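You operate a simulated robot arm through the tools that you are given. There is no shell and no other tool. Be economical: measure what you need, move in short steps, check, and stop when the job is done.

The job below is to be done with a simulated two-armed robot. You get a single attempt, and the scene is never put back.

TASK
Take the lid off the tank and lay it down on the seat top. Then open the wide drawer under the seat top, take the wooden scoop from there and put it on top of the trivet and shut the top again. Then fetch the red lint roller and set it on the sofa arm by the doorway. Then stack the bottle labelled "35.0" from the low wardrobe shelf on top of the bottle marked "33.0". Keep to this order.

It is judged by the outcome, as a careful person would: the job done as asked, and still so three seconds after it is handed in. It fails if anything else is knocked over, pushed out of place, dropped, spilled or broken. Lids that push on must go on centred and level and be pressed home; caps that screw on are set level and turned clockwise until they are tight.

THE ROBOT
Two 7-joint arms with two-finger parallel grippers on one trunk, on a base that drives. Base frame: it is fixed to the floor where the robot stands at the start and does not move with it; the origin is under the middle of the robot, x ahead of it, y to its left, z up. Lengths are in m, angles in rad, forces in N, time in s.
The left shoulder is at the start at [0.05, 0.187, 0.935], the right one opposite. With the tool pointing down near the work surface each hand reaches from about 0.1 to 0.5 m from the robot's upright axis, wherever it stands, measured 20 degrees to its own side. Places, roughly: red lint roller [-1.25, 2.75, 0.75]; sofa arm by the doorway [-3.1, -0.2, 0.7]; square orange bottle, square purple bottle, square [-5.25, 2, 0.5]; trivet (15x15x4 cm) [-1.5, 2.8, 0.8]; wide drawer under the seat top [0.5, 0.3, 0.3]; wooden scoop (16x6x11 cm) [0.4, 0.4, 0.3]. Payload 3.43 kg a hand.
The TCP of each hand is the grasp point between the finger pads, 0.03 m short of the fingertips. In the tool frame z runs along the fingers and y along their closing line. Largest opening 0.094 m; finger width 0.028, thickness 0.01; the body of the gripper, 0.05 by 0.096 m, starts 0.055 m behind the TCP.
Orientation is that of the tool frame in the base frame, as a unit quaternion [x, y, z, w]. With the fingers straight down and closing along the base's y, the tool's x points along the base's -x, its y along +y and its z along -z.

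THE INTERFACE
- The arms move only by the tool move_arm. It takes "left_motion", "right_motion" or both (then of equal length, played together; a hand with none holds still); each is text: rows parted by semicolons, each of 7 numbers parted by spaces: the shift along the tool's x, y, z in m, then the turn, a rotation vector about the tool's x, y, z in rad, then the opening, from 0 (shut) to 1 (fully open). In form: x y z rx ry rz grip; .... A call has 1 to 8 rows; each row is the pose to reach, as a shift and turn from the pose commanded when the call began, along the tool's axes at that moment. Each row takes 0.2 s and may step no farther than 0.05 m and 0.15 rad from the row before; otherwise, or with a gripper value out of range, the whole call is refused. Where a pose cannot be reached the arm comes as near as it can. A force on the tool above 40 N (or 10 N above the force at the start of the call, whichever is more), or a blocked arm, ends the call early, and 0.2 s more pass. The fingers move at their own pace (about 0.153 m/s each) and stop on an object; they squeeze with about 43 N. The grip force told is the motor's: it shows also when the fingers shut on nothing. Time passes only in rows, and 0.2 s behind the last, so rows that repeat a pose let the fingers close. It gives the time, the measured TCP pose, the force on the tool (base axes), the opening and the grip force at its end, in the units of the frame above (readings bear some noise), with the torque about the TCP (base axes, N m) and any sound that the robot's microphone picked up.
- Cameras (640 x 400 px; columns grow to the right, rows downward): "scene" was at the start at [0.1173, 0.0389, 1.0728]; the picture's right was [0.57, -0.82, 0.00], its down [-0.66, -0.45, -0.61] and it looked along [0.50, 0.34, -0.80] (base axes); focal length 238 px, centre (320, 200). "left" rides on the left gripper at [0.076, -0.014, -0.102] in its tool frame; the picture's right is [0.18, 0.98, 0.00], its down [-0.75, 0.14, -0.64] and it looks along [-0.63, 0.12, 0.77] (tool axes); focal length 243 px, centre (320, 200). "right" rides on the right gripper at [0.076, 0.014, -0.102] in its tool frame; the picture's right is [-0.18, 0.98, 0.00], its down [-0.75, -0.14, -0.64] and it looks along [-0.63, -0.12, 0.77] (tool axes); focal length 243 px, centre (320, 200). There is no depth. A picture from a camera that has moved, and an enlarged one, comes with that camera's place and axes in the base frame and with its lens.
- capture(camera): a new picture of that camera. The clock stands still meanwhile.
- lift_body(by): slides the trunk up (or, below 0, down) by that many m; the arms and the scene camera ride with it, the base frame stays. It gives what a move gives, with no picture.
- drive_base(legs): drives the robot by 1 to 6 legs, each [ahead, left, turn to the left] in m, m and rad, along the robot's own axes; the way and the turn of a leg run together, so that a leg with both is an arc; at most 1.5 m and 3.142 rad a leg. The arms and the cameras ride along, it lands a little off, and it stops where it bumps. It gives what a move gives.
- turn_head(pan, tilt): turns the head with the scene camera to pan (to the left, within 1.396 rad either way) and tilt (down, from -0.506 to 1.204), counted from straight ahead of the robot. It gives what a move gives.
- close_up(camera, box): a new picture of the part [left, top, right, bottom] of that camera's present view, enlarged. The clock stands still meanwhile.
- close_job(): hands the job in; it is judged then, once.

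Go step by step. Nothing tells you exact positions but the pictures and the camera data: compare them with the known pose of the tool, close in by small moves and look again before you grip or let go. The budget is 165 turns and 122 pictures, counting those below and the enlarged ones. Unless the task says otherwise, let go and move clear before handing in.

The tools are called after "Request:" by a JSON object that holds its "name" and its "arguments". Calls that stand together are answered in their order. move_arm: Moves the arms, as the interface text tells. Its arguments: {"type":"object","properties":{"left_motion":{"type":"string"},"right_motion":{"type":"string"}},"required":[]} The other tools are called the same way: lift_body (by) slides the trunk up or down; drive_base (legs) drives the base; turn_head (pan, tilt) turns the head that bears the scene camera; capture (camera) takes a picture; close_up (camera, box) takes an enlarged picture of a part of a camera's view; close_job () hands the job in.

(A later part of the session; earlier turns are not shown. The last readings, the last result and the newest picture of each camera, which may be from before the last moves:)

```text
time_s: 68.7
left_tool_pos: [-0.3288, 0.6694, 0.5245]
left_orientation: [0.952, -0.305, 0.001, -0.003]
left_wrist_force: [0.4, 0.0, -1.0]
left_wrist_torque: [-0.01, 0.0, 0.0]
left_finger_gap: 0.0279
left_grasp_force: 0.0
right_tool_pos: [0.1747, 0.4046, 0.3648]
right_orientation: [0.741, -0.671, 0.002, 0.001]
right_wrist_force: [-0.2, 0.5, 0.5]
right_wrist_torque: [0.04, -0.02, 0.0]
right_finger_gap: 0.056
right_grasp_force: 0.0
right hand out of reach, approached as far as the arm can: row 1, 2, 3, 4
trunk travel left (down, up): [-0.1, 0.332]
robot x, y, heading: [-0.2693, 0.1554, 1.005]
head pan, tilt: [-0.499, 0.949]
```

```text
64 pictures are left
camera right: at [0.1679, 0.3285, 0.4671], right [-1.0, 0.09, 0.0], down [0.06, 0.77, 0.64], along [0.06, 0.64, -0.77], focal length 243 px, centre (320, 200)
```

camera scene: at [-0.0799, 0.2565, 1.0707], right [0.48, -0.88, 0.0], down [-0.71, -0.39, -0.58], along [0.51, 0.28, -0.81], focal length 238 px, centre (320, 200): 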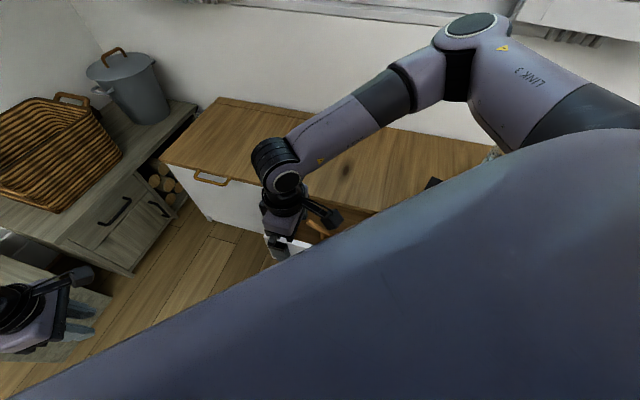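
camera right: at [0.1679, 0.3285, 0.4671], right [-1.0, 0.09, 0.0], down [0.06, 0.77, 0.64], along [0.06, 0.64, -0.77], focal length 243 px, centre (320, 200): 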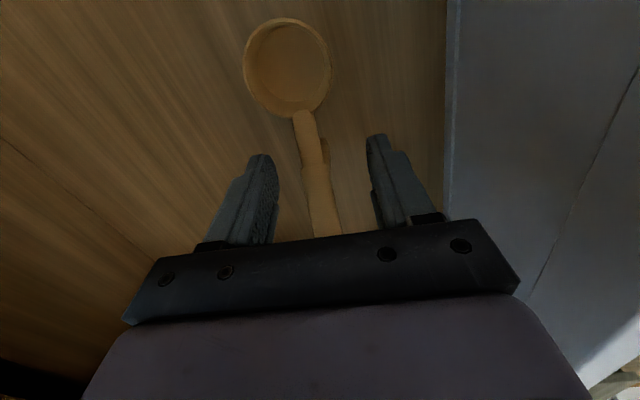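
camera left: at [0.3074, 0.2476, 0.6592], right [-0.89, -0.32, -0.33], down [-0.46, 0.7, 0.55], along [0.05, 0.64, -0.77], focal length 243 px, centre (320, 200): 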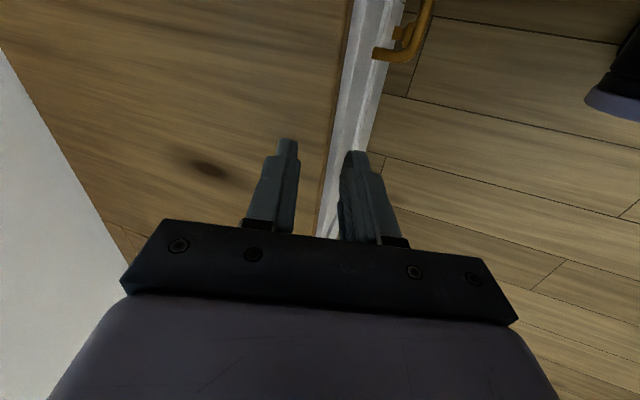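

I'll shift the base 3 cm along the bench and use the trunk for the last descent.

Request:
{"name": "drive_base", "arguments": {"legs": [[0.02, 0.02, 0]]}}

Request:
{"name": "lift_body", "arguments": {"by": -0.028}}

Request:
{"name": "capture", "arguments": {"camera": "right"}}

```text
time_s: 69.6
left_tool_pos: [-0.3353, 0.697, 0.5251]
left_orientation: [0.952, -0.306, 0.002, -0.004]
left_wrist_force: [0.3, -0.5, -0.2]
left_wrist_torque: [0.01, 0.0, 0.0]
left_finger_gap: 0.0281
left_grasp_force: 0.0
right_tool_pos: [0.1682, 0.4338, 0.3654]
right_orientation: [0.741, -0.671, 0.001, 0.0]
right_wrist_force: [-0.3, 0.5, -0.5]
right_wrist_torque: [-0.04, 0.01, 0.01]
right_finger_gap: 0.0564
right_grasp_force: 0.1
trunk travel left (down, up): [-0.1, 0.332]
robot x, y, heading: [-0.2741, 0.1817, 1.007]
head pan, tilt: [-0.499, 0.949]
```

```text
time_s: 70.3
left_tool_pos: [-0.3361, 0.6971, 0.4976]
left_orientation: [0.952, -0.305, 0.002, -0.003]
left_wrist_force: [0.0, 0.4, -0.2]
left_wrist_torque: [0.01, 0.01, 0.0]
left_finger_gap: 0.028
left_grasp_force: 0.0
right_tool_pos: [0.1683, 0.4331, 0.3361]
right_orientation: [0.741, -0.671, 0.002, 0.0]
right_wrist_force: [0.6, 0.9, 0.3]
right_wrist_torque: [-0.01, 0.03, -0.01]
right_finger_gap: 0.0565
right_grasp_force: 0.1
trunk travel left (down, up): [-0.072, 0.36]
robot x, y, heading: [-0.2763, 0.1798, 1.007]
head pan, tilt: [-0.499, 0.949]
```

```text
63 pictures are left
camera right: at [0.1613, 0.3563, 0.4391], right [-1.0, 0.09, 0.0], down [0.06, 0.77, 0.64], along [0.06, 0.64, -0.77], focal length 243 px, centre (320, 200)
```

right: 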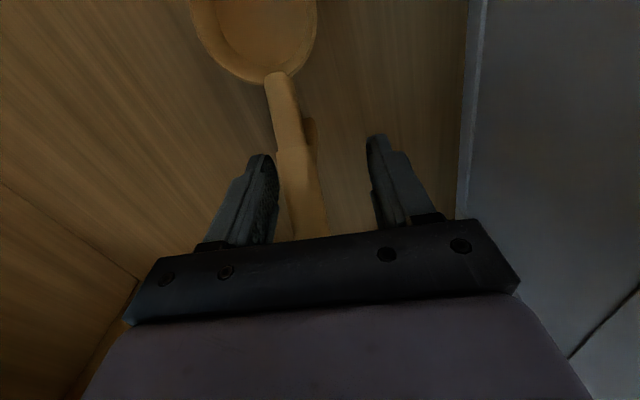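

The handle is between the fingers, slightly to one side; I'll shift 1 cm and close.

Request:
{"name": "move_arm", "arguments": {"right_motion": "0 -0.01 0 0 0 0 0.6; 0 -0.01 0 0 0 0 0.3; 0 -0.01 0 0 0 0 0.1; 0 -0.01 0 0 0 0 0.0; 0 -0.01 0 0 0 0 0.0"}}

Request:
{"name": "lift_body", "arguments": {"by": 0.05}}

Request:
{"name": "capture", "arguments": {"camera": "right"}}

```text
time_s: 71.5
left_tool_pos: [-0.3346, 0.6953, 0.4966]
left_orientation: [0.952, -0.307, 0.001, -0.003]
left_wrist_force: [-0.6, 0.5, -0.2]
left_wrist_torque: [0.0, -0.02, 0.0]
left_finger_gap: 0.028
left_grasp_force: 0.0
right_tool_pos: [0.1685, 0.4326, 0.3363]
right_orientation: [0.741, -0.671, 0.001, 0.001]
right_wrist_force: [0.0, -1.1, 1.0]
right_wrist_torque: [0.04, 0.0, -0.01]
right_finger_gap: 0.0219
right_grasp_force: 42.8
right hand out of reach, approached as far as the arm can: row 1, 2, 3, 4, 5
trunk travel left (down, up): [-0.072, 0.36]
robot x, y, heading: [-0.2786, 0.1848, 1.005]
head pan, tilt: [-0.499, 0.949]
```

```text
time_s: 72.4
left_tool_pos: [-0.3357, 0.6972, 0.5462]
left_orientation: [0.952, -0.306, 0.002, -0.003]
left_wrist_force: [-0.6, 0.1, -1.1]
left_wrist_torque: [0.0, 0.0, 0.03]
left_finger_gap: 0.0282
left_grasp_force: 0.0
right_tool_pos: [0.1688, 0.4334, 0.3871]
right_orientation: [0.742, -0.67, 0.002, 0.0]
right_wrist_force: [-0.2, 0.7, -1.1]
right_wrist_torque: [0.04, -0.04, 0.0]
right_finger_gap: 0.0221
right_grasp_force: 42.2
trunk travel left (down, up): [-0.122, 0.31]
robot x, y, heading: [-0.2733, 0.1794, 1.005]
head pan, tilt: [-0.499, 0.949]
```

```text
62 pictures are left
camera right: at [0.1613, 0.3563, 0.489], right [-1.0, 0.09, 0.0], down [0.06, 0.77, 0.64], along [0.06, 0.64, -0.77], focal length 243 px, centre (320, 200)
```

right: 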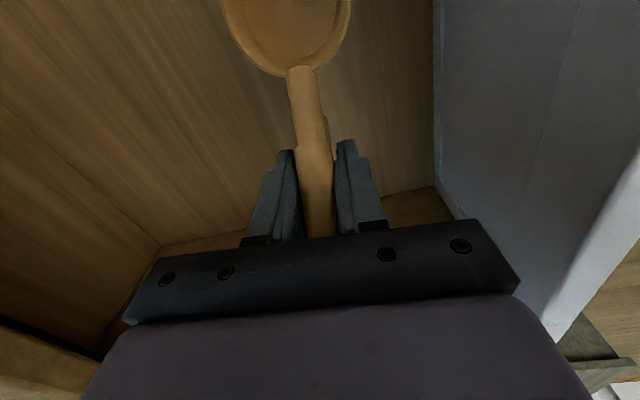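

The scoop is held level. Raising the trunk to lift it clear, backing off, and looking toward the trivet.

Request:
{"name": "lift_body", "arguments": {"by": 0.3}}

Request:
{"name": "drive_base", "arguments": {"legs": [[-0.25, 0.25, 0], [0, 0, 1.2]]}}

Request:
{"name": "turn_head", "arguments": {"pan": -0.2, "tilt": 0.35}}

Request:
{"name": "capture", "arguments": {"camera": "scene"}}

```text
time_s: 75.4
left_tool_pos: [-0.3354, 0.6974, 0.8462]
left_orientation: [0.952, -0.306, 0.002, -0.004]
left_wrist_force: [-0.1, 0.6, 0.0]
left_wrist_torque: [-0.01, 0.02, -0.02]
left_finger_gap: 0.0282
left_grasp_force: 0.1
right_tool_pos: [0.1683, 0.4339, 0.6861]
right_orientation: [0.741, -0.671, 0.001, 0.0]
right_wrist_force: [0.2, 0.2, -0.4]
right_wrist_torque: [0.01, -0.01, 0.0]
right_finger_gap: 0.0221
right_grasp_force: 42.9
trunk travel left (down, up): [-0.422, 0.01]
robot x, y, heading: [-0.2752, 0.1823, 1.0]
head pan, tilt: [-0.499, 0.949]
```

```text
time_s: 77.6
left_tool_pos: [-0.6471, 0.6333, 0.8462]
left_orientation: [0.952, -0.307, 0.001, -0.003]
left_wrist_force: [-0.4, -0.1, -1.4]
left_wrist_torque: [-0.02, 0.01, 0.0]
left_finger_gap: 0.0284
left_grasp_force: 0.1
right_tool_pos: [-0.1442, 0.3673, 0.6863]
right_orientation: [0.74, -0.673, 0.001, 0.003]
right_wrist_force: [1.0, 0.5, -0.9]
right_wrist_torque: [0.03, 0.0, 0.0]
right_finger_gap: 0.0221
right_grasp_force: 42.9
trunk travel left (down, up): [-0.422, 0.01]
robot x, y, heading: [-0.5865, 0.1157, 0.999]
head pan, tilt: [-0.499, 0.949]
stopped in leg 1: the robot was blocked; the commanded pose is now the measured one
```

```text
time_s: 78.6
left_tool_pos: [-0.6474, 0.6333, 0.8467]
left_orientation: [0.952, -0.307, 0.001, -0.002]
left_wrist_force: [-0.2, 0.3, -0.3]
left_wrist_torque: [0.0, 0.02, 0.0]
left_finger_gap: 0.0281
left_grasp_force: 0.1
right_tool_pos: [-0.1459, 0.3664, 0.6865]
right_orientation: [0.74, -0.672, 0.001, 0.001]
right_wrist_force: [-0.2, -0.2, -0.4]
right_wrist_torque: [0.02, 0.0, -0.02]
right_finger_gap: 0.022
right_grasp_force: 43.3
trunk travel left (down, up): [-0.422, 0.01]
robot x, y, heading: [-0.5892, 0.1184, 1.001]
head pan, tilt: [-0.201, 0.351]
```

```text
61 pictures are left
camera scene: at [-0.4939, 0.2298, 1.3938], right [0.72, -0.7, 0.0], down [-0.24, -0.25, -0.94], along [0.65, 0.67, -0.34], focal length 238 px, centre (320, 200)
```

scene: 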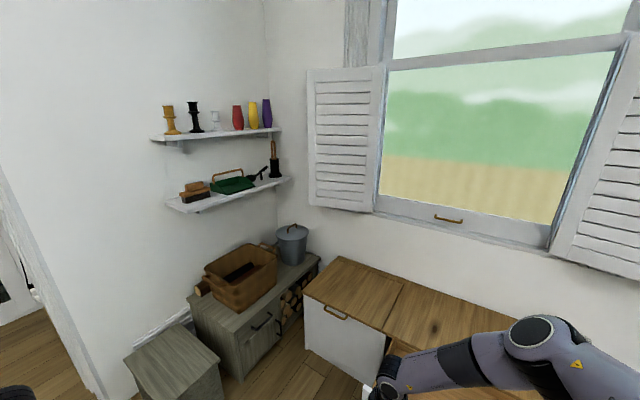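

Something behind stopped the base. I'll look left and back to see what's around before moving.

Request:
{"name": "turn_head", "arguments": {"pan": 0.9, "tilt": 0.4}}

Request:
{"name": "capture", "arguments": {"camera": "scene"}}

Request:
{"name": "turn_head", "arguments": {"pan": 1.39, "tilt": 0.7}}

Request:
{"name": "capture", "arguments": {"camera": "scene"}}

```text
time_s: 79.9
left_tool_pos: [-0.6478, 0.633, 0.8477]
left_orientation: [0.952, -0.306, 0.002, -0.003]
left_wrist_force: [0.2, 0.4, -0.3]
left_wrist_torque: [0.01, -0.01, -0.04]
left_finger_gap: 0.0282
left_grasp_force: 0.1
right_tool_pos: [-0.1444, 0.3668, 0.6862]
right_orientation: [0.74, -0.673, 0.001, 0.001]
right_wrist_force: [0.0, -0.2, -0.8]
right_wrist_torque: [0.0, 0.0, 0.01]
right_finger_gap: 0.022
right_grasp_force: 43.1
trunk travel left (down, up): [-0.422, 0.01]
robot x, y, heading: [-0.5853, 0.1176, 1.001]
head pan, tilt: [0.901, 0.4]
```

```text
60 pictures are left
camera scene: at [-0.5888, 0.2508, 1.3894], right [0.95, 0.32, 0.0], down [0.13, -0.37, -0.92], along [-0.3, 0.87, -0.39], focal length 238 px, centre (320, 200)
```

scene: 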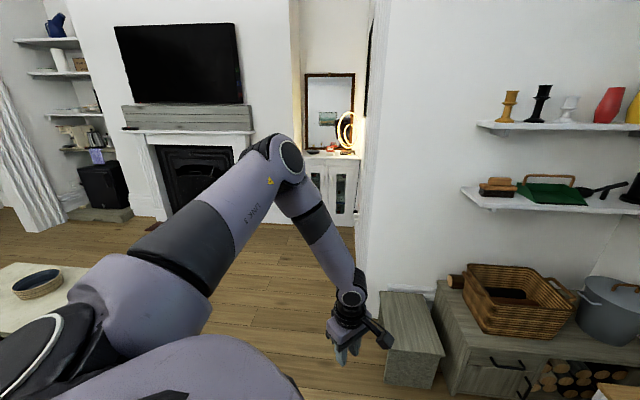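

```text
time_s: 80.8
left_tool_pos: [-0.6463, 0.6324, 0.8463]
left_orientation: [0.952, -0.306, 0.002, -0.002]
left_wrist_force: [0.9, -0.1, 0.6]
left_wrist_torque: [0.0, -0.02, -0.02]
left_finger_gap: 0.0281
left_grasp_force: 0.1
right_tool_pos: [-0.1453, 0.3662, 0.6856]
right_orientation: [0.74, -0.672, 0.002, 0.001]
right_wrist_force: [-0.1, -0.1, -1.1]
right_wrist_torque: [0.0, 0.0, 0.02]
right_finger_gap: 0.0219
right_grasp_force: 42.7
trunk travel left (down, up): [-0.422, 0.01]
robot x, y, heading: [-0.5899, 0.117, 1.003]
head pan, tilt: [1.389, 0.7]
```

```text
59 pictures are left
camera scene: at [-0.6208, 0.2212, 1.3626], right [0.68, 0.73, 0.0], down [0.47, -0.44, -0.77], along [-0.56, 0.52, -0.64], focal length 238 px, centre (320, 200)
```

scene: 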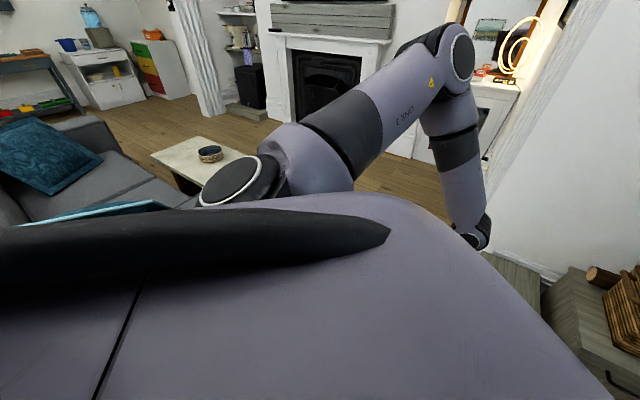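

Behind me is a sofa; the alcove cabinet with mirror and lamp (around (-1.3, 2.75)) must carry the trivet and roller. Path: ease off the sofa, turn to face +y, go around the grey stool.

Request:
{"name": "drive_base", "arguments": {"legs": [[0.05, 0, 0], [0, 0, 0.57], [0.45, 0.6, 0], [1.25, 0.13, 0]]}}

Request:
{"name": "turn_head", "arguments": {"pan": 0.1, "tilt": 0.65}}

Request:
{"name": "capture", "arguments": {"camera": "scene"}}

```text
time_s: 84.2
left_tool_pos: [-0.9333, 0.5933, 0.8461]
left_orientation: [1.0, -0.021, -0.001, -0.002]
left_wrist_force: [0.0, -0.5, -0.4]
left_wrist_torque: [-0.02, 0.01, -0.04]
left_finger_gap: 0.0282
left_grasp_force: 0.1
right_tool_pos: [-0.3678, 0.6443, 0.6862]
right_orientation: [0.902, -0.432, 0.002, 0.001]
right_wrist_force: [0.7, 0.0, -0.6]
right_wrist_torque: [0.04, 0.01, -0.01]
right_finger_gap: 0.022
right_grasp_force: 42.7
trunk travel left (down, up): [-0.422, 0.01]
robot x, y, heading: [-0.6012, 0.1933, 1.583]
head pan, tilt: [1.389, 0.7]
stopped in leg 3: the robot was blocked; the commanded pose is now the measured one
```

```text
time_s: 85.7
left_tool_pos: [-0.9326, 0.5917, 0.8461]
left_orientation: [1.0, -0.02, 0.0, -0.002]
left_wrist_force: [-0.2, 0.6, -0.4]
left_wrist_torque: [-0.01, 0.0, -0.02]
left_finger_gap: 0.0281
left_grasp_force: 0.0
right_tool_pos: [-0.3676, 0.646, 0.6867]
right_orientation: [0.902, -0.432, 0.001, 0.002]
right_wrist_force: [0.1, 0.8, -0.6]
right_wrist_torque: [0.03, 0.04, 0.0]
right_finger_gap: 0.0219
right_grasp_force: 42.7
trunk travel left (down, up): [-0.422, 0.01]
robot x, y, heading: [-0.603, 0.1973, 1.58]
head pan, tilt: [0.099, 0.649]
```

```text
58 pictures are left
camera scene: at [-0.6123, 0.336, 1.3669], right [0.99, 0.11, 0.0], down [0.07, -0.6, -0.8], along [-0.09, 0.79, -0.6], focal length 238 px, centre (320, 200)
```

scene: 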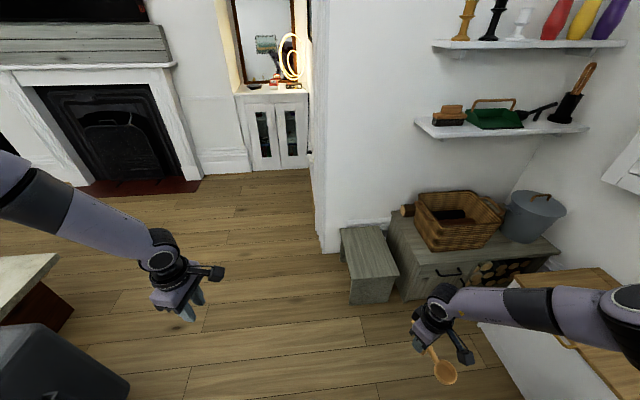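

The sofa end is to my left. I need its corner's position relative to the stool before threading between.

Request:
{"name": "turn_head", "arguments": {"pan": 0.95, "tilt": 1.0}}

Request:
{"name": "capture", "arguments": {"camera": "scene"}}

Request:
{"name": "capture", "arguments": {"camera": "left"}}

```text
time_s: 86.8
left_tool_pos: [-0.9331, 0.5934, 0.8449]
left_orientation: [1.0, -0.021, 0.0, -0.001]
left_wrist_force: [0.3, -0.1, -0.4]
left_wrist_torque: [0.0, 0.0, -0.02]
left_finger_gap: 0.0285
left_grasp_force: 0.1
right_tool_pos: [-0.3678, 0.6469, 0.6848]
right_orientation: [0.902, -0.432, 0.002, 0.002]
right_wrist_force: [-0.9, -0.3, -0.1]
right_wrist_torque: [0.03, 0.01, 0.01]
right_finger_gap: 0.0219
right_grasp_force: 43.0
trunk travel left (down, up): [-0.422, 0.01]
robot x, y, heading: [-0.5975, 0.1962, 1.582]
head pan, tilt: [0.949, 1.0]
```

```text
57 pictures are left
camera scene: at [-0.6598, 0.2897, 1.3392], right [0.57, 0.82, 0.0], down [0.69, -0.48, -0.54], along [-0.44, 0.31, -0.84], focal length 238 px, centre (320, 200)
```

scene: 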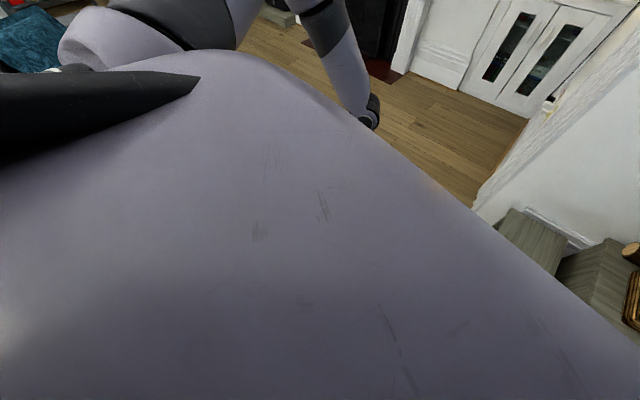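

```text
56 pictures are left
camera left: at [-0.8572, 0.6026, 0.9485], right [0.14, -0.99, 0.0], down [-0.76, -0.11, 0.64], along [-0.63, -0.09, -0.77], focal length 243 px, centre (320, 200)
```

left: 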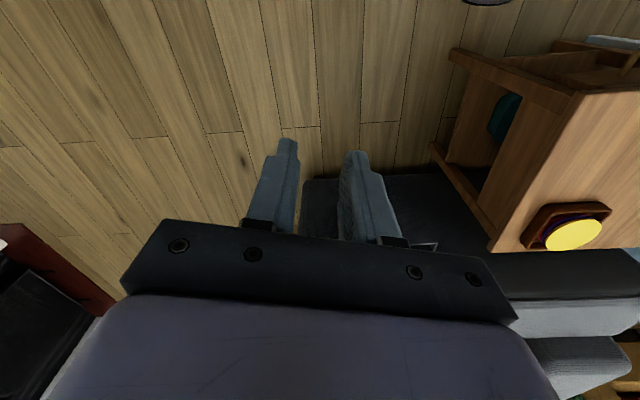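

A side table by the sofa blocked me (corner ≈ (-0.90, 0.28)); the sofa corner is at ≈ (-1.2, 0.6) and the stool at (-0.52, 1.11). I'll thread ahead first, then diagonally.

Request:
{"name": "drive_base", "arguments": {"legs": [[0.1, -0.025, 0], [0.45, 0.03, 0], [0.12, 0.14, 0], [0.4, 0.45, 0], [0.7, 0.15, 0]]}}

Request:
{"name": "turn_head", "arguments": {"pan": 0.0, "tilt": 0.7}}

Request:
{"name": "capture", "arguments": {"camera": "scene"}}

```text
time_s: 91.0
left_tool_pos: [-1.0008, 1.1836, 0.8467]
left_orientation: [1.0, -0.019, 0.0, -0.003]
left_wrist_force: [-0.2, -0.1, -0.1]
left_wrist_torque: [0.02, -0.02, 0.0]
left_finger_gap: 0.0283
left_grasp_force: 0.1
right_tool_pos: [-0.4351, 1.2381, 0.6848]
right_orientation: [0.903, -0.429, 0.003, 0.003]
right_wrist_force: [-0.8, 1.4, -0.1]
right_wrist_torque: [0.01, 0.03, -0.03]
right_finger_gap: 0.022
right_grasp_force: 43.3
trunk travel left (down, up): [-0.422, 0.01]
robot x, y, heading: [-0.6659, 0.7896, 1.585]
head pan, tilt: [0.949, 1.0]
stopped in leg 3: the robot was blocked; the commanded pose is now the measured one
```

```text
time_s: 92.2
left_tool_pos: [-0.9995, 1.1841, 0.846]
left_orientation: [1.0, -0.019, 0.001, -0.002]
left_wrist_force: [-0.5, 0.0, -0.3]
left_wrist_torque: [-0.02, 0.02, -0.02]
left_finger_gap: 0.028
left_grasp_force: 0.0
right_tool_pos: [-0.4348, 1.2397, 0.6852]
right_orientation: [0.903, -0.43, 0.003, 0.003]
right_wrist_force: [-0.9, 0.2, -0.9]
right_wrist_torque: [0.02, -0.02, 0.0]
right_finger_gap: 0.022
right_grasp_force: 42.7
trunk travel left (down, up): [-0.422, 0.01]
robot x, y, heading: [-0.6675, 0.787, 1.586]
head pan, tilt: [0.0, 0.7]
```

```text
55 pictures are left
camera scene: at [-0.6699, 0.9272, 1.3625], right [1.0, 0.02, 0.0], down [0.01, -0.64, -0.76], along [-0.01, 0.76, -0.64], focal length 238 px, centre (320, 200)
```

scene: 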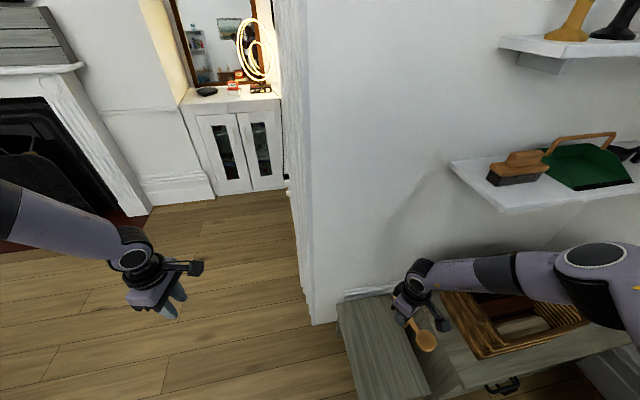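

I touched the stool's edge; backing a bit and going around more to the left.

Request:
{"name": "drive_base", "arguments": {"legs": [[-0.03, 0.06, 0], [0.19, 0.18, 0], [0.45, 0.3, 0], [0.57, 0.15, 0]]}}

Request:
{"name": "capture", "arguments": {"camera": "scene"}}

```text
time_s: 95.5
left_tool_pos: [-1.2691, 1.3873, 0.8459]
left_orientation: [1.0, -0.02, 0.0, -0.002]
left_wrist_force: [1.4, -0.6, 0.1]
left_wrist_torque: [-0.01, -0.03, -0.02]
left_finger_gap: 0.0284
left_grasp_force: 0.1
right_tool_pos: [-0.6988, 1.4281, 0.6795]
right_orientation: [0.902, -0.431, 0.013, 0.012]
right_wrist_force: [-1.5, -2.8, 0.5]
right_wrist_torque: [0.22, -0.04, 0.11]
right_finger_gap: 0.0219
right_grasp_force: 42.6
trunk travel left (down, up): [-0.422, 0.01]
robot x, y, heading: [-0.9361, 0.989, 1.581]
head pan, tilt: [0.0, 0.7]
stopped in leg 3: the force on the tool passed its limit (the readings are from after the stop); the commanded pose is now the measured one
```

```text
54 pictures are left
camera scene: at [-0.9402, 1.1297, 1.3624], right [1.0, 0.01, 0.0], down [0.01, -0.64, -0.77], along [-0.01, 0.76, -0.64], focal length 238 px, centre (320, 200)
```

scene: 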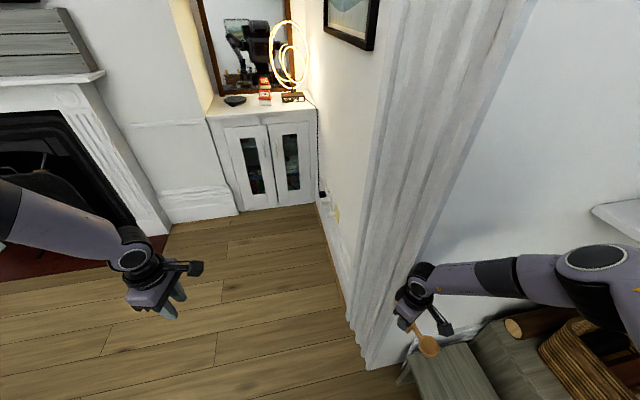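

The wall corner is at about (-0.675, 1.50) and the scoop brushed it; it's still firmly held. Back off, go left, then ahead.

Request:
{"name": "drive_base", "arguments": {"legs": [[-0.05, 0.04, 0], [0.05, 0.32, 0], [0.75, 0.05, 0]]}}

Request:
{"name": "capture", "arguments": {"camera": "right"}}

Request:
{"name": "capture", "arguments": {"camera": "scene"}}

```text
time_s: 101.9
left_tool_pos: [-1.6873, 2.1375, 0.8462]
left_orientation: [1.0, -0.02, 0.001, -0.001]
left_wrist_force: [-0.4, 0.1, -0.1]
left_wrist_torque: [0.0, 0.01, 0.01]
left_finger_gap: 0.0282
left_grasp_force: 0.0
right_tool_pos: [-1.1167, 2.1798, 0.6798]
right_orientation: [0.902, -0.43, 0.013, 0.011]
right_wrist_force: [0.2, 0.1, -1.3]
right_wrist_torque: [0.02, 0.02, -0.02]
right_finger_gap: 0.022
right_grasp_force: 42.7
trunk travel left (down, up): [-0.422, 0.01]
robot x, y, heading: [-1.3571, 1.7398, 1.586]
head pan, tilt: [0.0, 0.7]
```

```text
53 pictures are left
camera right: at [-1.0809, 2.1157, 0.7851], right [-0.88, -0.48, 0.0], down [-0.37, 0.7, 0.61], along [-0.29, 0.54, -0.79], focal length 243 px, centre (320, 200)
```

right: 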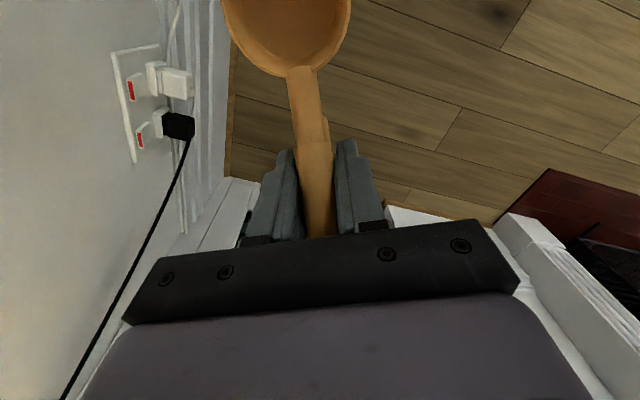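

```text
52 pictures are left
camera scene: at [-1.3581, 1.8811, 1.3625], right [1.0, 0.01, 0.0], down [0.01, -0.64, -0.76], along [-0.01, 0.76, -0.64], focal length 238 px, centre (320, 200)
```

scene: 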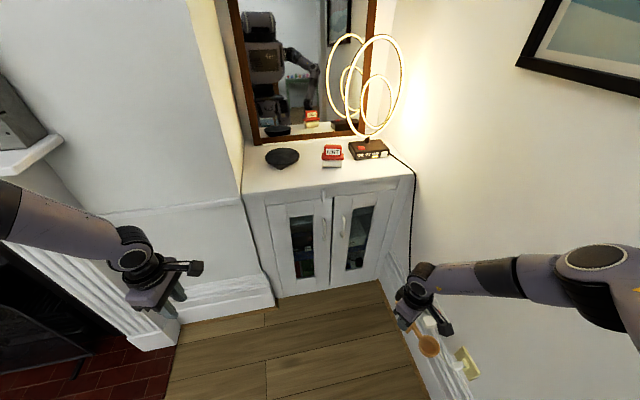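

Request:
{"name": "close_up", "arguments": {"camera": "scene", "box": [240, 120, 420, 230]}}

```text
3.56 times, centred on (330, 175) of scene
camera zoom: at [-1.3581, 1.8811, 1.3625], right [1.0, 0.01, 0.0], down [0.01, -0.64, -0.76], along [-0.01, 0.76, -0.64], focal length 844 px, centre (284, 289)
```

zoom: 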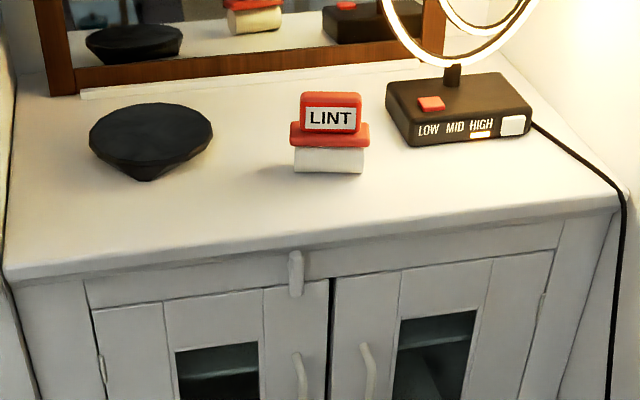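

The trivet (black disc) centre is near (-1.538, 2.80), top ≈ 0.82; the red LINT roller sits to its right. I'll pre-extend the arm in free space at height first, then check.

Request:
{"name": "move_arm", "arguments": {"right_motion": "-0.01 0.002 -0.045 0 0 0 0; -0.02 0.004 -0.09 0 0 0 0; -0.035 0.007 -0.135 0 0 0 0; -0.06 0.012 -0.175 0 0 0 0; -0.09 0.018 -0.21 0 0 0 0; -0.12 0.024 -0.24 0 0 0 0; -0.15 0.029 -0.265 0 0 0 0; -0.17 0.033 -0.28 0 0 0 0"}}

Request:
{"name": "capture", "arguments": {"camera": "scene"}}

```text
time_s: 103.7
left_tool_pos: [-1.6879, 2.1377, 0.8465]
left_orientation: [1.0, -0.02, 0.001, -0.001]
left_wrist_force: [0.5, -0.4, -0.6]
left_wrist_torque: [0.01, -0.01, -0.01]
left_finger_gap: 0.0281
left_grasp_force: 0.1
right_tool_pos: [-1.2436, 2.2902, 0.9459]
right_orientation: [0.903, -0.43, 0.014, 0.012]
right_wrist_force: [0.1, -0.6, -1.0]
right_wrist_torque: [-0.03, 0.03, 0.0]
right_finger_gap: 0.022
right_grasp_force: 42.9
right hand out of reach, approached as far as the arm can: row 8
trunk travel left (down, up): [-0.422, 0.01]
robot x, y, heading: [-1.3527, 1.7441, 1.587]
head pan, tilt: [0.0, 0.7]
```

```text
50 pictures are left
camera scene: at [-1.3576, 1.8807, 1.3625], right [1.0, 0.01, 0.0], down [0.01, -0.64, -0.76], along [-0.01, 0.76, -0.64], focal length 238 px, centre (320, 200)
```

scene: 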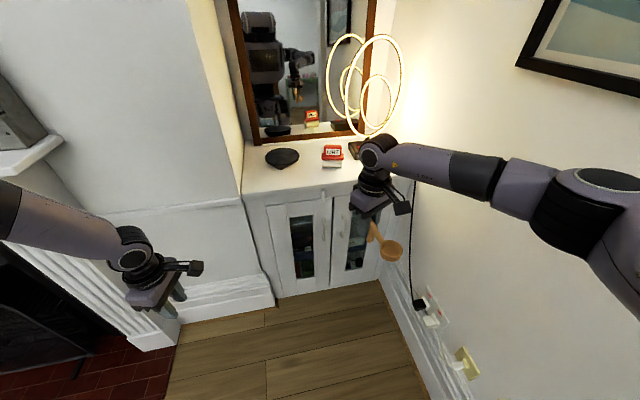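

The reach may be limited by the hand's yaw; I'll turn the hand to neutral and test how far it can extend in free space.

Request:
{"name": "move_arm", "arguments": {"right_motion": "0 0 0 0 0 0.14 0; 0 0 0 0 0 0.28 0; 0 0 0 0 0 0.42 0; 0 0 0 0 0 0.56 0; 0 0 0 0 0 0.66 0"}}

Request:
{"name": "move_arm", "arguments": {"right_motion": "-0.02 0.03 0 0 0 0 0; -0.03 0.06 0 0 0 0 0; -0.04 0.09 0 0 0 0 0; -0.05 0.12 0 0 0 0 0"}}

Request:
{"name": "capture", "arguments": {"camera": "scene"}}

```text
time_s: 104.9
left_tool_pos: [-1.6865, 2.1378, 0.8463]
left_orientation: [1.0, -0.02, 0.002, -0.002]
left_wrist_force: [-0.6, -0.6, -0.4]
left_wrist_torque: [-0.03, 0.0, 0.04]
left_finger_gap: 0.0283
left_grasp_force: 0.1
right_tool_pos: [-1.2417, 2.2911, 0.9447]
right_orientation: [0.713, -0.701, 0.015, 0.007]
right_wrist_force: [-0.1, 0.4, -0.9]
right_wrist_torque: [0.03, 0.01, 0.02]
right_finger_gap: 0.0219
right_grasp_force: 43.3
trunk travel left (down, up): [-0.422, 0.01]
robot x, y, heading: [-1.3525, 1.739, 1.583]
head pan, tilt: [0.0, 0.7]
```

```text
time_s: 105.9
left_tool_pos: [-1.688, 2.1383, 0.8461]
left_orientation: [1.0, -0.02, 0.0, -0.002]
left_wrist_force: [0.6, -0.5, -0.6]
left_wrist_torque: [0.01, -0.01, -0.03]
left_finger_gap: 0.0284
left_grasp_force: 0.0
right_tool_pos: [-1.3504, 2.3139, 0.9473]
right_orientation: [0.714, -0.7, 0.017, 0.007]
right_wrist_force: [-0.5, 0.5, -0.3]
right_wrist_torque: [0.03, -0.01, 0.03]
right_finger_gap: 0.0221
right_grasp_force: 43.1
right hand out of reach, approached as far as the arm can: row 3, 4
trunk travel left (down, up): [-0.422, 0.01]
robot x, y, heading: [-1.3519, 1.7418, 1.586]
head pan, tilt: [0.0, 0.7]
```

```text
49 pictures are left
camera scene: at [-1.3589, 1.8805, 1.3625], right [1.0, 0.01, 0.0], down [0.01, -0.64, -0.77], along [-0.01, 0.77, -0.64], focal length 238 px, centre (320, 200)
```

scene: 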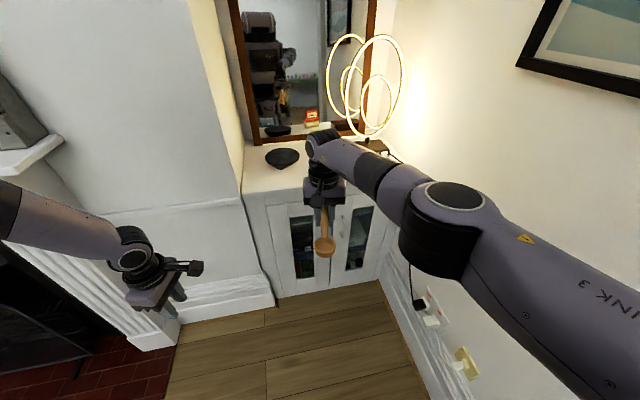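

With neutral yaw the arm extends well and the elbow stays in. I'll retract the left arm (it would hit the chimney breast), then move in most of the way.

Request:
{"name": "move_arm", "arguments": {"left_motion": "0 0.03 0 0 0 0.149 0.3; 0 0.06 0 0 0 0.298 0.3; 0 0.09 0 0 0 0.447 0.3; 0 0.12 0 0 0 0.596 0.3; 0 0.15 0 0 0 0.745 0.3; 0 0.18 0 0 0 0.894 0.3; 0 0.21 0 0 0 1.043 0.3; 0 0.24 0 0 0 1.192 0.3"}}

Request:
{"name": "drive_base", "arguments": {"legs": [[0, 0, 0.155], [0.43, 0.02, 0]]}}

Request:
{"name": "capture", "arguments": {"camera": "scene"}}

Request:
{"name": "capture", "arguments": {"camera": "right"}}

```text
time_s: 107.7
left_tool_pos: [-1.6976, 1.8976, 0.8439]
left_orientation: [0.815, -0.579, -0.001, -0.002]
left_wrist_force: [-0.2, 0.2, 0.1]
left_wrist_torque: [0.0, 0.02, 0.01]
left_finger_gap: 0.0281
left_grasp_force: 0.1
right_tool_pos: [-1.3485, 2.313, 0.9466]
right_orientation: [0.715, -0.699, 0.017, 0.006]
right_wrist_force: [-0.1, -0.1, -0.9]
right_wrist_torque: [-0.02, 0.03, -0.01]
right_finger_gap: 0.0219
right_grasp_force: 43.4
trunk travel left (down, up): [-0.422, 0.01]
robot x, y, heading: [-1.3573, 1.745, 1.58]
head pan, tilt: [0.0, 0.7]
```

```text
time_s: 110.9
left_tool_pos: [-1.8063, 2.2565, 0.8447]
left_orientation: [0.858, -0.514, -0.001, -0.002]
left_wrist_force: [0.1, -0.7, 0.4]
left_wrist_torque: [0.01, -0.01, -0.01]
left_finger_gap: 0.0284
left_grasp_force: 0.1
right_tool_pos: [-1.5265, 2.7185, 0.9453]
right_orientation: [0.766, -0.643, 0.017, 0.005]
right_wrist_force: [0.2, 0.4, -0.3]
right_wrist_torque: [0.04, 0.02, 0.02]
right_finger_gap: 0.0219
right_grasp_force: 43.0
trunk travel left (down, up): [-0.422, 0.01]
robot x, y, heading: [-1.4445, 2.1505, 1.736]
head pan, tilt: [0.0, 0.7]
```

```text
48 pictures are left
camera scene: at [-1.4691, 2.2905, 1.3624], right [0.99, 0.17, 0.0], down [0.11, -0.64, -0.76], along [-0.13, 0.75, -0.64], focal length 238 px, centre (320, 200)
```

scene: 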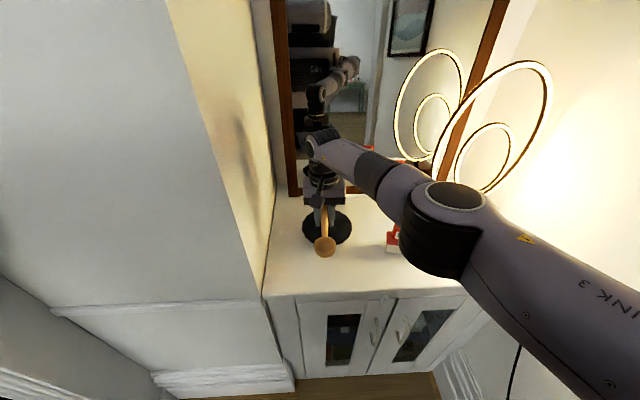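

```text
47 pictures are left
camera right: at [-1.5294, 2.6448, 1.0504], right [-1.0, 0.01, -0.02], down [0.0, 0.79, 0.62], along [0.02, 0.62, -0.79], focal length 243 px, centre (320, 200)
```

right: 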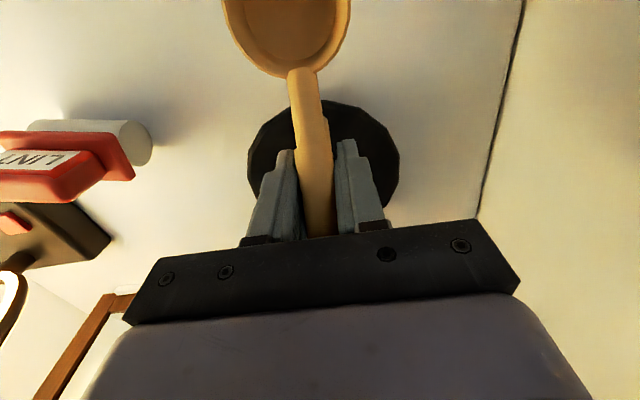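

Trivet centre refined to (-1.53, 2.78), top ≈ 0.835. Driving the last 8 cm and then lowering.

Request:
{"name": "drive_base", "arguments": {"legs": [[0.08, -0.01, 0]]}}

Request:
{"name": "capture", "arguments": {"camera": "right"}}

```text
time_s: 112.0
left_tool_pos: [-1.8085, 2.3373, 0.8445]
left_orientation: [0.857, -0.515, 0.0, -0.001]
left_wrist_force: [-0.7, 0.1, -0.1]
left_wrist_torque: [-0.04, -0.02, -0.01]
left_finger_gap: 0.028
left_grasp_force: 0.1
right_tool_pos: [-1.5292, 2.8001, 0.9466]
right_orientation: [0.765, -0.643, 0.018, 0.006]
right_wrist_force: [-0.4, -0.8, -0.3]
right_wrist_torque: [0.0, -0.02, -0.02]
right_finger_gap: 0.0221
right_grasp_force: 42.5
trunk travel left (down, up): [-0.422, 0.01]
robot x, y, heading: [-1.4441, 2.2342, 1.74]
head pan, tilt: [0.0, 0.7]
```

```text
46 pictures are left
camera right: at [-1.5321, 2.7256, 1.0502], right [-1.0, 0.01, -0.02], down [0.0, 0.79, 0.62], along [0.02, 0.62, -0.79], focal length 243 px, centre (320, 200)
```

right: 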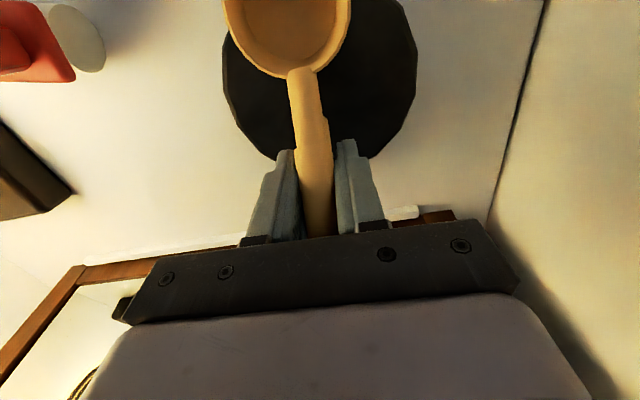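

Alignment is good. Lowering with the trunk to just above, then small arm steps.

Request:
{"name": "lift_body", "arguments": {"by": -0.04}}

Request:
{"name": "move_arm", "arguments": {"right_motion": "0.003 0 0.005 0 0 0 0; 0.005 0 0.01 0 0 0 0; 0.005 0 0.015 0 0 0 0; 0.005 0 0.019 0 0 0 0; 0.005 0 0.023 0 0 0 0; 0.005 0 0.026 0 0 0 0"}}

Request:
{"name": "capture", "arguments": {"camera": "right"}}

Request:
{"name": "close_up", "arguments": {"camera": "scene", "box": [260, 130, 420, 290]}}

```text
time_s: 112.8
left_tool_pos: [-1.8081, 2.3359, 0.8032]
left_orientation: [0.857, -0.515, -0.001, -0.002]
left_wrist_force: [-0.4, -0.1, -0.8]
left_wrist_torque: [-0.01, -0.01, -0.02]
left_finger_gap: 0.028
left_grasp_force: 0.0
right_tool_pos: [-1.53, 2.7982, 0.9061]
right_orientation: [0.765, -0.643, 0.018, 0.005]
right_wrist_force: [-0.4, -0.1, 4.2]
right_wrist_torque: [0.0, 0.05, 0.01]
right_finger_gap: 0.022
right_grasp_force: 43.0
trunk travel left (down, up): [-0.382, 0.05]
robot x, y, heading: [-1.4464, 2.2334, 1.733]
head pan, tilt: [0.0, 0.7]
```

```text
time_s: 113.5
left_tool_pos: [-1.8092, 2.3368, 0.8032]
left_orientation: [0.858, -0.514, -0.001, -0.002]
left_wrist_force: [0.5, 0.8, 0.0]
left_wrist_torque: [0.0, -0.01, 0.03]
left_finger_gap: 0.028
left_grasp_force: 0.0
right_tool_pos: [-1.5277, 2.7989, 0.9045]
right_orientation: [0.764, -0.645, 0.012, 0.0]
right_wrist_force: [3.2, -3.6, 13.5]
right_wrist_torque: [-0.27, -0.01, 0.01]
right_finger_gap: 0.0219
right_grasp_force: 42.8
trunk travel left (down, up): [-0.382, 0.05]
robot x, y, heading: [-1.4498, 2.2299, 1.734]
head pan, tilt: [0.0, 0.7]
stopped in row 3 (right hand): the force on the tool passed its limit (the readings are from after the stop); the commanded pose is now the measured one
```

```text
45 pictures are left
camera right: at [-1.5312, 2.7221, 1.0083], right [-1.0, 0.02, -0.02], down [0.0, 0.78, 0.63], along [0.02, 0.63, -0.78], focal length 243 px, centre (320, 200)
```

right: 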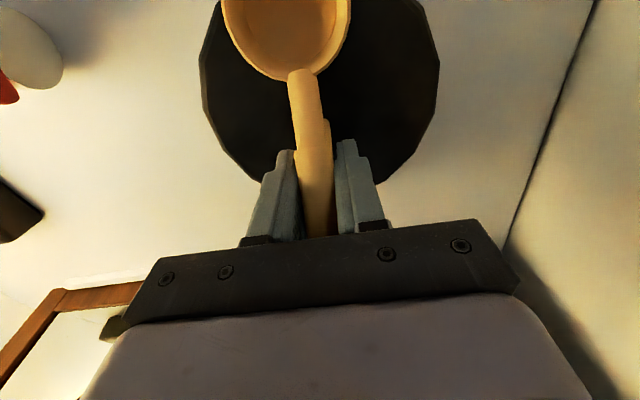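

```text
2.50 times, centred on (340, 210) of scene
camera zoom: at [-1.4716, 2.3692, 1.3225], right [0.99, 0.16, 0.0], down [0.11, -0.63, -0.77], along [-0.13, 0.76, -0.64], focal length 594 px, centre (270, 175)
```

zoom: 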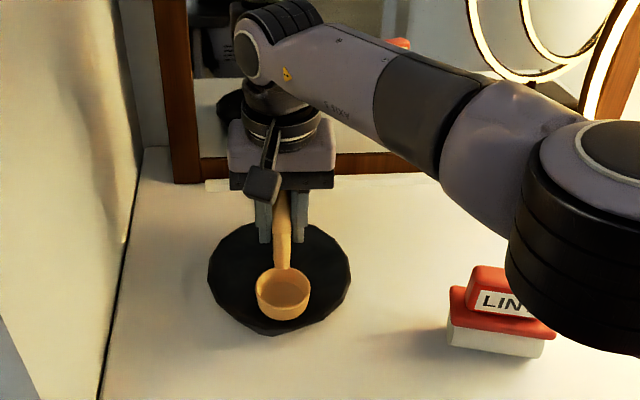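

Contact (≈13 N) and the scoop is over the trivet with bowl and handle inside its outline. Releasing gently and rising by trunk.

Request:
{"name": "move_arm", "arguments": {"right_motion": "0 0 0 0 0 0 0.3; 0 0 0 0 0 0 0.4; 0 0 0 0 0 0 0.5; 0 0 0 0 0 0 0.5"}}

Request:
{"name": "lift_body", "arguments": {"by": 0.048}}

Request:
{"name": "capture", "arguments": {"camera": "right"}}

Request:
{"name": "close_up", "arguments": {"camera": "scene", "box": [260, 130, 420, 290]}}

```text
time_s: 114.5
left_tool_pos: [-1.8087, 2.3359, 0.804]
left_orientation: [0.857, -0.515, -0.001, -0.002]
left_wrist_force: [0.0, -0.6, 0.0]
left_wrist_torque: [-0.02, -0.01, 0.01]
left_finger_gap: 0.0282
left_grasp_force: 0.0
right_tool_pos: [-1.5278, 2.7981, 0.9031]
right_orientation: [0.764, -0.645, 0.013, 0.0]
right_wrist_force: [0.7, -0.2, -0.3]
right_wrist_torque: [-0.02, -0.01, 0.01]
right_finger_gap: 0.0467
right_grasp_force: 0.1
trunk travel left (down, up): [-0.382, 0.05]
robot x, y, heading: [-1.4483, 2.2273, 1.736]
head pan, tilt: [0.0, 0.7]
```

```text
time_s: 115.4
left_tool_pos: [-1.809, 2.3369, 0.8519]
left_orientation: [0.858, -0.514, 0.0, -0.003]
left_wrist_force: [-0.3, 0.0, -0.4]
left_wrist_torque: [0.02, 0.06, 0.03]
left_finger_gap: 0.0282
left_grasp_force: 0.0
right_tool_pos: [-1.5288, 2.7988, 0.9502]
right_orientation: [0.764, -0.645, 0.013, 0.001]
right_wrist_force: [-0.4, 0.2, -0.7]
right_wrist_torque: [-0.01, 0.0, 0.01]
right_finger_gap: 0.0473
right_grasp_force: 0.0
trunk travel left (down, up): [-0.43, 0.002]
robot x, y, heading: [-1.4464, 2.2337, 1.734]
head pan, tilt: [0.0, 0.7]
```

```text
43 pictures are left
camera right: at [-1.5313, 2.723, 1.054], right [-1.0, 0.02, -0.02], down [0.0, 0.78, 0.63], along [0.02, 0.63, -0.78], focal length 243 px, centre (320, 200)
```

right: 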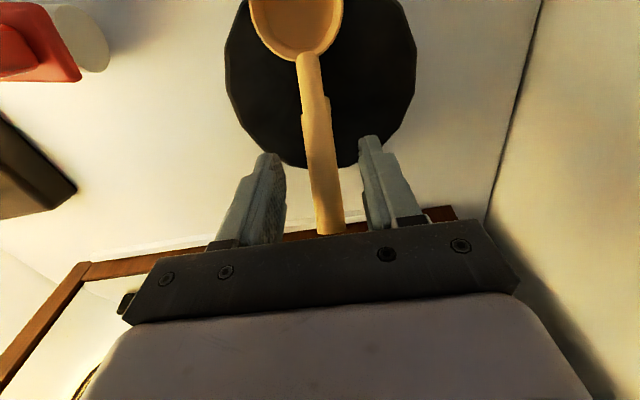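

```text
2.50 times, centred on (340, 210) of scene
camera zoom: at [-1.4721, 2.3708, 1.3705], right [0.99, 0.16, 0.0], down [0.11, -0.64, -0.76], along [-0.13, 0.75, -0.64], focal length 594 px, centre (270, 175)
```

zoom: 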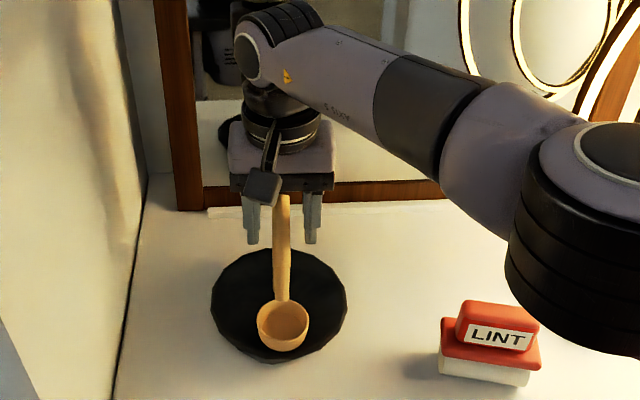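

Scoop rests on the trivet. I'll raise the hand a bit more, then back straight away and return to shut the drawer.

Request:
{"name": "move_arm", "arguments": {"right_motion": "0.01 0 -0.03 0 0 0 0.5; 0.02 0 -0.06 0 0 0 0.5; 0.03 0 -0.09 0 0 0 0.5"}}

Request:
{"name": "drive_base", "arguments": {"legs": [[-0.5, 0, 0], [0, 0, -0.16]]}}

Request:
{"name": "capture", "arguments": {"camera": "scene"}}

```text
time_s: 116.2
left_tool_pos: [-1.8087, 2.3371, 0.8511]
left_orientation: [0.858, -0.514, 0.0, -0.003]
left_wrist_force: [0.6, -0.3, 1.1]
left_wrist_torque: [0.02, 0.01, 0.01]
left_finger_gap: 0.0281
left_grasp_force: 0.0
right_tool_pos: [-1.5243, 2.7692, 1.0425]
right_orientation: [0.764, -0.645, 0.012, 0.0]
right_wrist_force: [0.3, 0.7, -0.3]
right_wrist_torque: [-0.02, 0.02, 0.04]
right_finger_gap: 0.0471
right_grasp_force: 0.0
trunk travel left (down, up): [-0.43, 0.002]
robot x, y, heading: [-1.4491, 2.2302, 1.732]
head pan, tilt: [0.0, 0.7]
```

```text
time_s: 119.8
left_tool_pos: [-1.7062, 1.9017, 0.852]
left_orientation: [0.812, -0.584, 0.0, -0.003]
left_wrist_force: [0.1, -0.7, 0.9]
left_wrist_torque: [0.0, -0.02, 0.0]
left_finger_gap: 0.0283
left_grasp_force: 0.2
right_tool_pos: [-1.3545, 2.283, 1.0418]
right_orientation: [0.708, -0.706, 0.012, 0.002]
right_wrist_force: [-0.4, 0.4, -0.3]
right_wrist_torque: [0.0, 0.0, 0.0]
right_finger_gap: 0.0469
right_grasp_force: 0.1
trunk travel left (down, up): [-0.43, 0.002]
robot x, y, heading: [-1.3657, 1.7368, 1.571]
head pan, tilt: [0.0, 0.7]
```

```text
41 pictures are left
camera scene: at [-1.3673, 1.8797, 1.3705], right [1.0, 0.0, 0.0], down [0.0, -0.64, -0.76], along [0.0, 0.76, -0.64], focal length 238 px, centre (320, 200)
```

scene: 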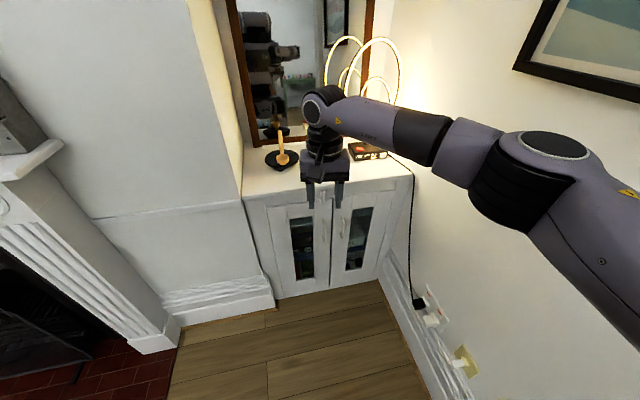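

The scoop stays put. Keeping the order, I'll tuck the right hand and drive back to the bench to shut the drawer.

Request:
{"name": "move_arm", "arguments": {"right_motion": "0.035 -0.03 0 0 0 0 0; 0.07 -0.06 0 0 0 0 0; 0.105 -0.09 0 0 0 0 0; 0.14 -0.1 0.0 0 0 0 0"}}

Request:
{"name": "drive_base", "arguments": {"legs": [[-0.437, -0.116, 0], [-0.35, -0.35, 0], [-0.19, -0.17, 0], [-0.26, -0.11, 0], [-0.33, -0.12, 0], [0, 0, -1.357]]}}

Request:
{"name": "lift_body", "arguments": {"by": -0.33}}

Request:
{"name": "capture", "arguments": {"camera": "scene"}}

```text
time_s: 120.8
left_tool_pos: [-1.706, 1.9021, 0.8518]
left_orientation: [0.813, -0.583, -0.001, -0.003]
left_wrist_force: [0.0, -0.6, -0.5]
left_wrist_torque: [0.01, 0.02, 0.03]
left_finger_gap: 0.0283
left_grasp_force: 0.0
right_tool_pos: [-1.256, 2.1464, 1.0465]
right_orientation: [0.708, -0.706, 0.013, 0.001]
right_wrist_force: [-0.3, 0.9, -0.8]
right_wrist_torque: [0.02, 0.01, 0.02]
right_finger_gap: 0.0
right_grasp_force: 33.1
trunk travel left (down, up): [-0.43, 0.002]
robot x, y, heading: [-1.3618, 1.7398, 1.57]
head pan, tilt: [0.0, 0.7]
```

```text
time_s: 124.5
left_tool_pos: [-1.5167, 1.3892, 0.8515]
left_orientation: [0.813, -0.582, 0.001, -0.004]
left_wrist_force: [0.1, -0.4, -0.7]
left_wrist_torque: [0.03, -0.05, -0.02]
left_finger_gap: 0.0285
left_grasp_force: 0.0
right_tool_pos: [-1.0751, 1.6327, 1.0466]
right_orientation: [0.717, -0.697, 0.014, 0.001]
right_wrist_force: [0.6, 0.1, 0.3]
right_wrist_torque: [-0.01, -0.05, 0.01]
right_finger_gap: 0.0
right_grasp_force: 32.7
trunk travel left (down, up): [-0.43, 0.002]
robot x, y, heading: [-1.1755, 1.231, 1.578]
head pan, tilt: [0.0, 0.7]
stopped in leg 2: the robot was blocked; the commanded pose is now the measured one
```

```text
time_s: 127.8
left_tool_pos: [-1.5169, 1.3899, 0.5204]
left_orientation: [0.814, -0.581, 0.0, -0.004]
left_wrist_force: [0.4, 0.2, 0.0]
left_wrist_torque: [0.01, -0.02, -0.01]
left_finger_gap: 0.0284
left_grasp_force: 0.0
right_tool_pos: [-1.0742, 1.6322, 0.715]
right_orientation: [0.717, -0.697, 0.015, 0.0]
right_wrist_force: [0.3, 0.0, 0.1]
right_wrist_torque: [0.0, 0.02, -0.02]
right_finger_gap: 0.0
right_grasp_force: 32.6
trunk travel left (down, up): [-0.1, 0.332]
robot x, y, heading: [-1.1722, 1.2285, 1.582]
head pan, tilt: [0.0, 0.7]
```

```text
40 pictures are left
camera scene: at [-1.1805, 1.368, 1.0406], right [1.0, 0.01, 0.0], down [0.01, -0.64, -0.77], along [0.0, 0.77, -0.64], focal length 238 px, centre (320, 200)
```

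scene: 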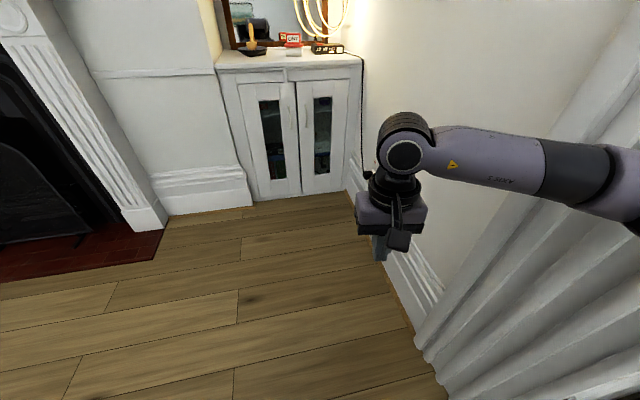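

The right elbow reached the wall corner. I'll go left, raise the trunk, turn toward the bench in the open area, and drive there forwards.

Request:
{"name": "lift_body", "arguments": {"by": 0.25}}

Request:
{"name": "drive_base", "arguments": {"legs": [[0.07, 0.225, 0], [0, 0, -2.378], [0.6, 0.115, 0], [0.255, -0.01, 0], [0.263, -0.102, 0], [0.335, -0.158, 0]]}}

```text
time_s: 130.3
left_tool_pos: [-1.5167, 1.3889, 0.7724]
left_orientation: [0.814, -0.581, 0.001, -0.004]
left_wrist_force: [-0.5, 0.0, -0.3]
left_wrist_torque: [-0.04, 0.01, -0.01]
left_finger_gap: 0.0281
left_grasp_force: 0.1
right_tool_pos: [-1.075, 1.6333, 0.9659]
right_orientation: [0.717, -0.697, 0.015, 0.0]
right_wrist_force: [0.4, 0.0, -0.2]
right_wrist_torque: [0.01, 0.02, 0.01]
right_finger_gap: 0.0001
right_grasp_force: 32.9
trunk travel left (down, up): [-0.35, 0.082]
robot x, y, heading: [-1.1744, 1.2302, 1.579]
head pan, tilt: [0.0, 0.7]
```

```text
time_s: 139.0
left_tool_pos: [-0.901, 1.3221, 0.7761]
left_orientation: [0.216, 0.976, -0.006, 0.002]
left_wrist_force: [0.2, 0.2, 0.2]
left_wrist_torque: [0.02, -0.03, 0.01]
left_finger_gap: 0.0283
left_grasp_force: 0.1
right_tool_pos: [-1.0393, 0.837, 0.9677]
right_orientation: [0.368, 0.93, -0.001, -0.01]
right_wrist_force: [0.4, 0.2, 0.2]
right_wrist_torque: [-0.03, -0.01, 0.03]
right_finger_gap: 0.0
right_grasp_force: 32.9
trunk travel left (down, up): [-0.35, 0.082]
robot x, y, heading: [-1.2478, 1.1991, -0.776]
head pan, tilt: [0.0, 0.7]
stopped in leg 3: the robot was blocked; the commanded pose is now the measured one
```

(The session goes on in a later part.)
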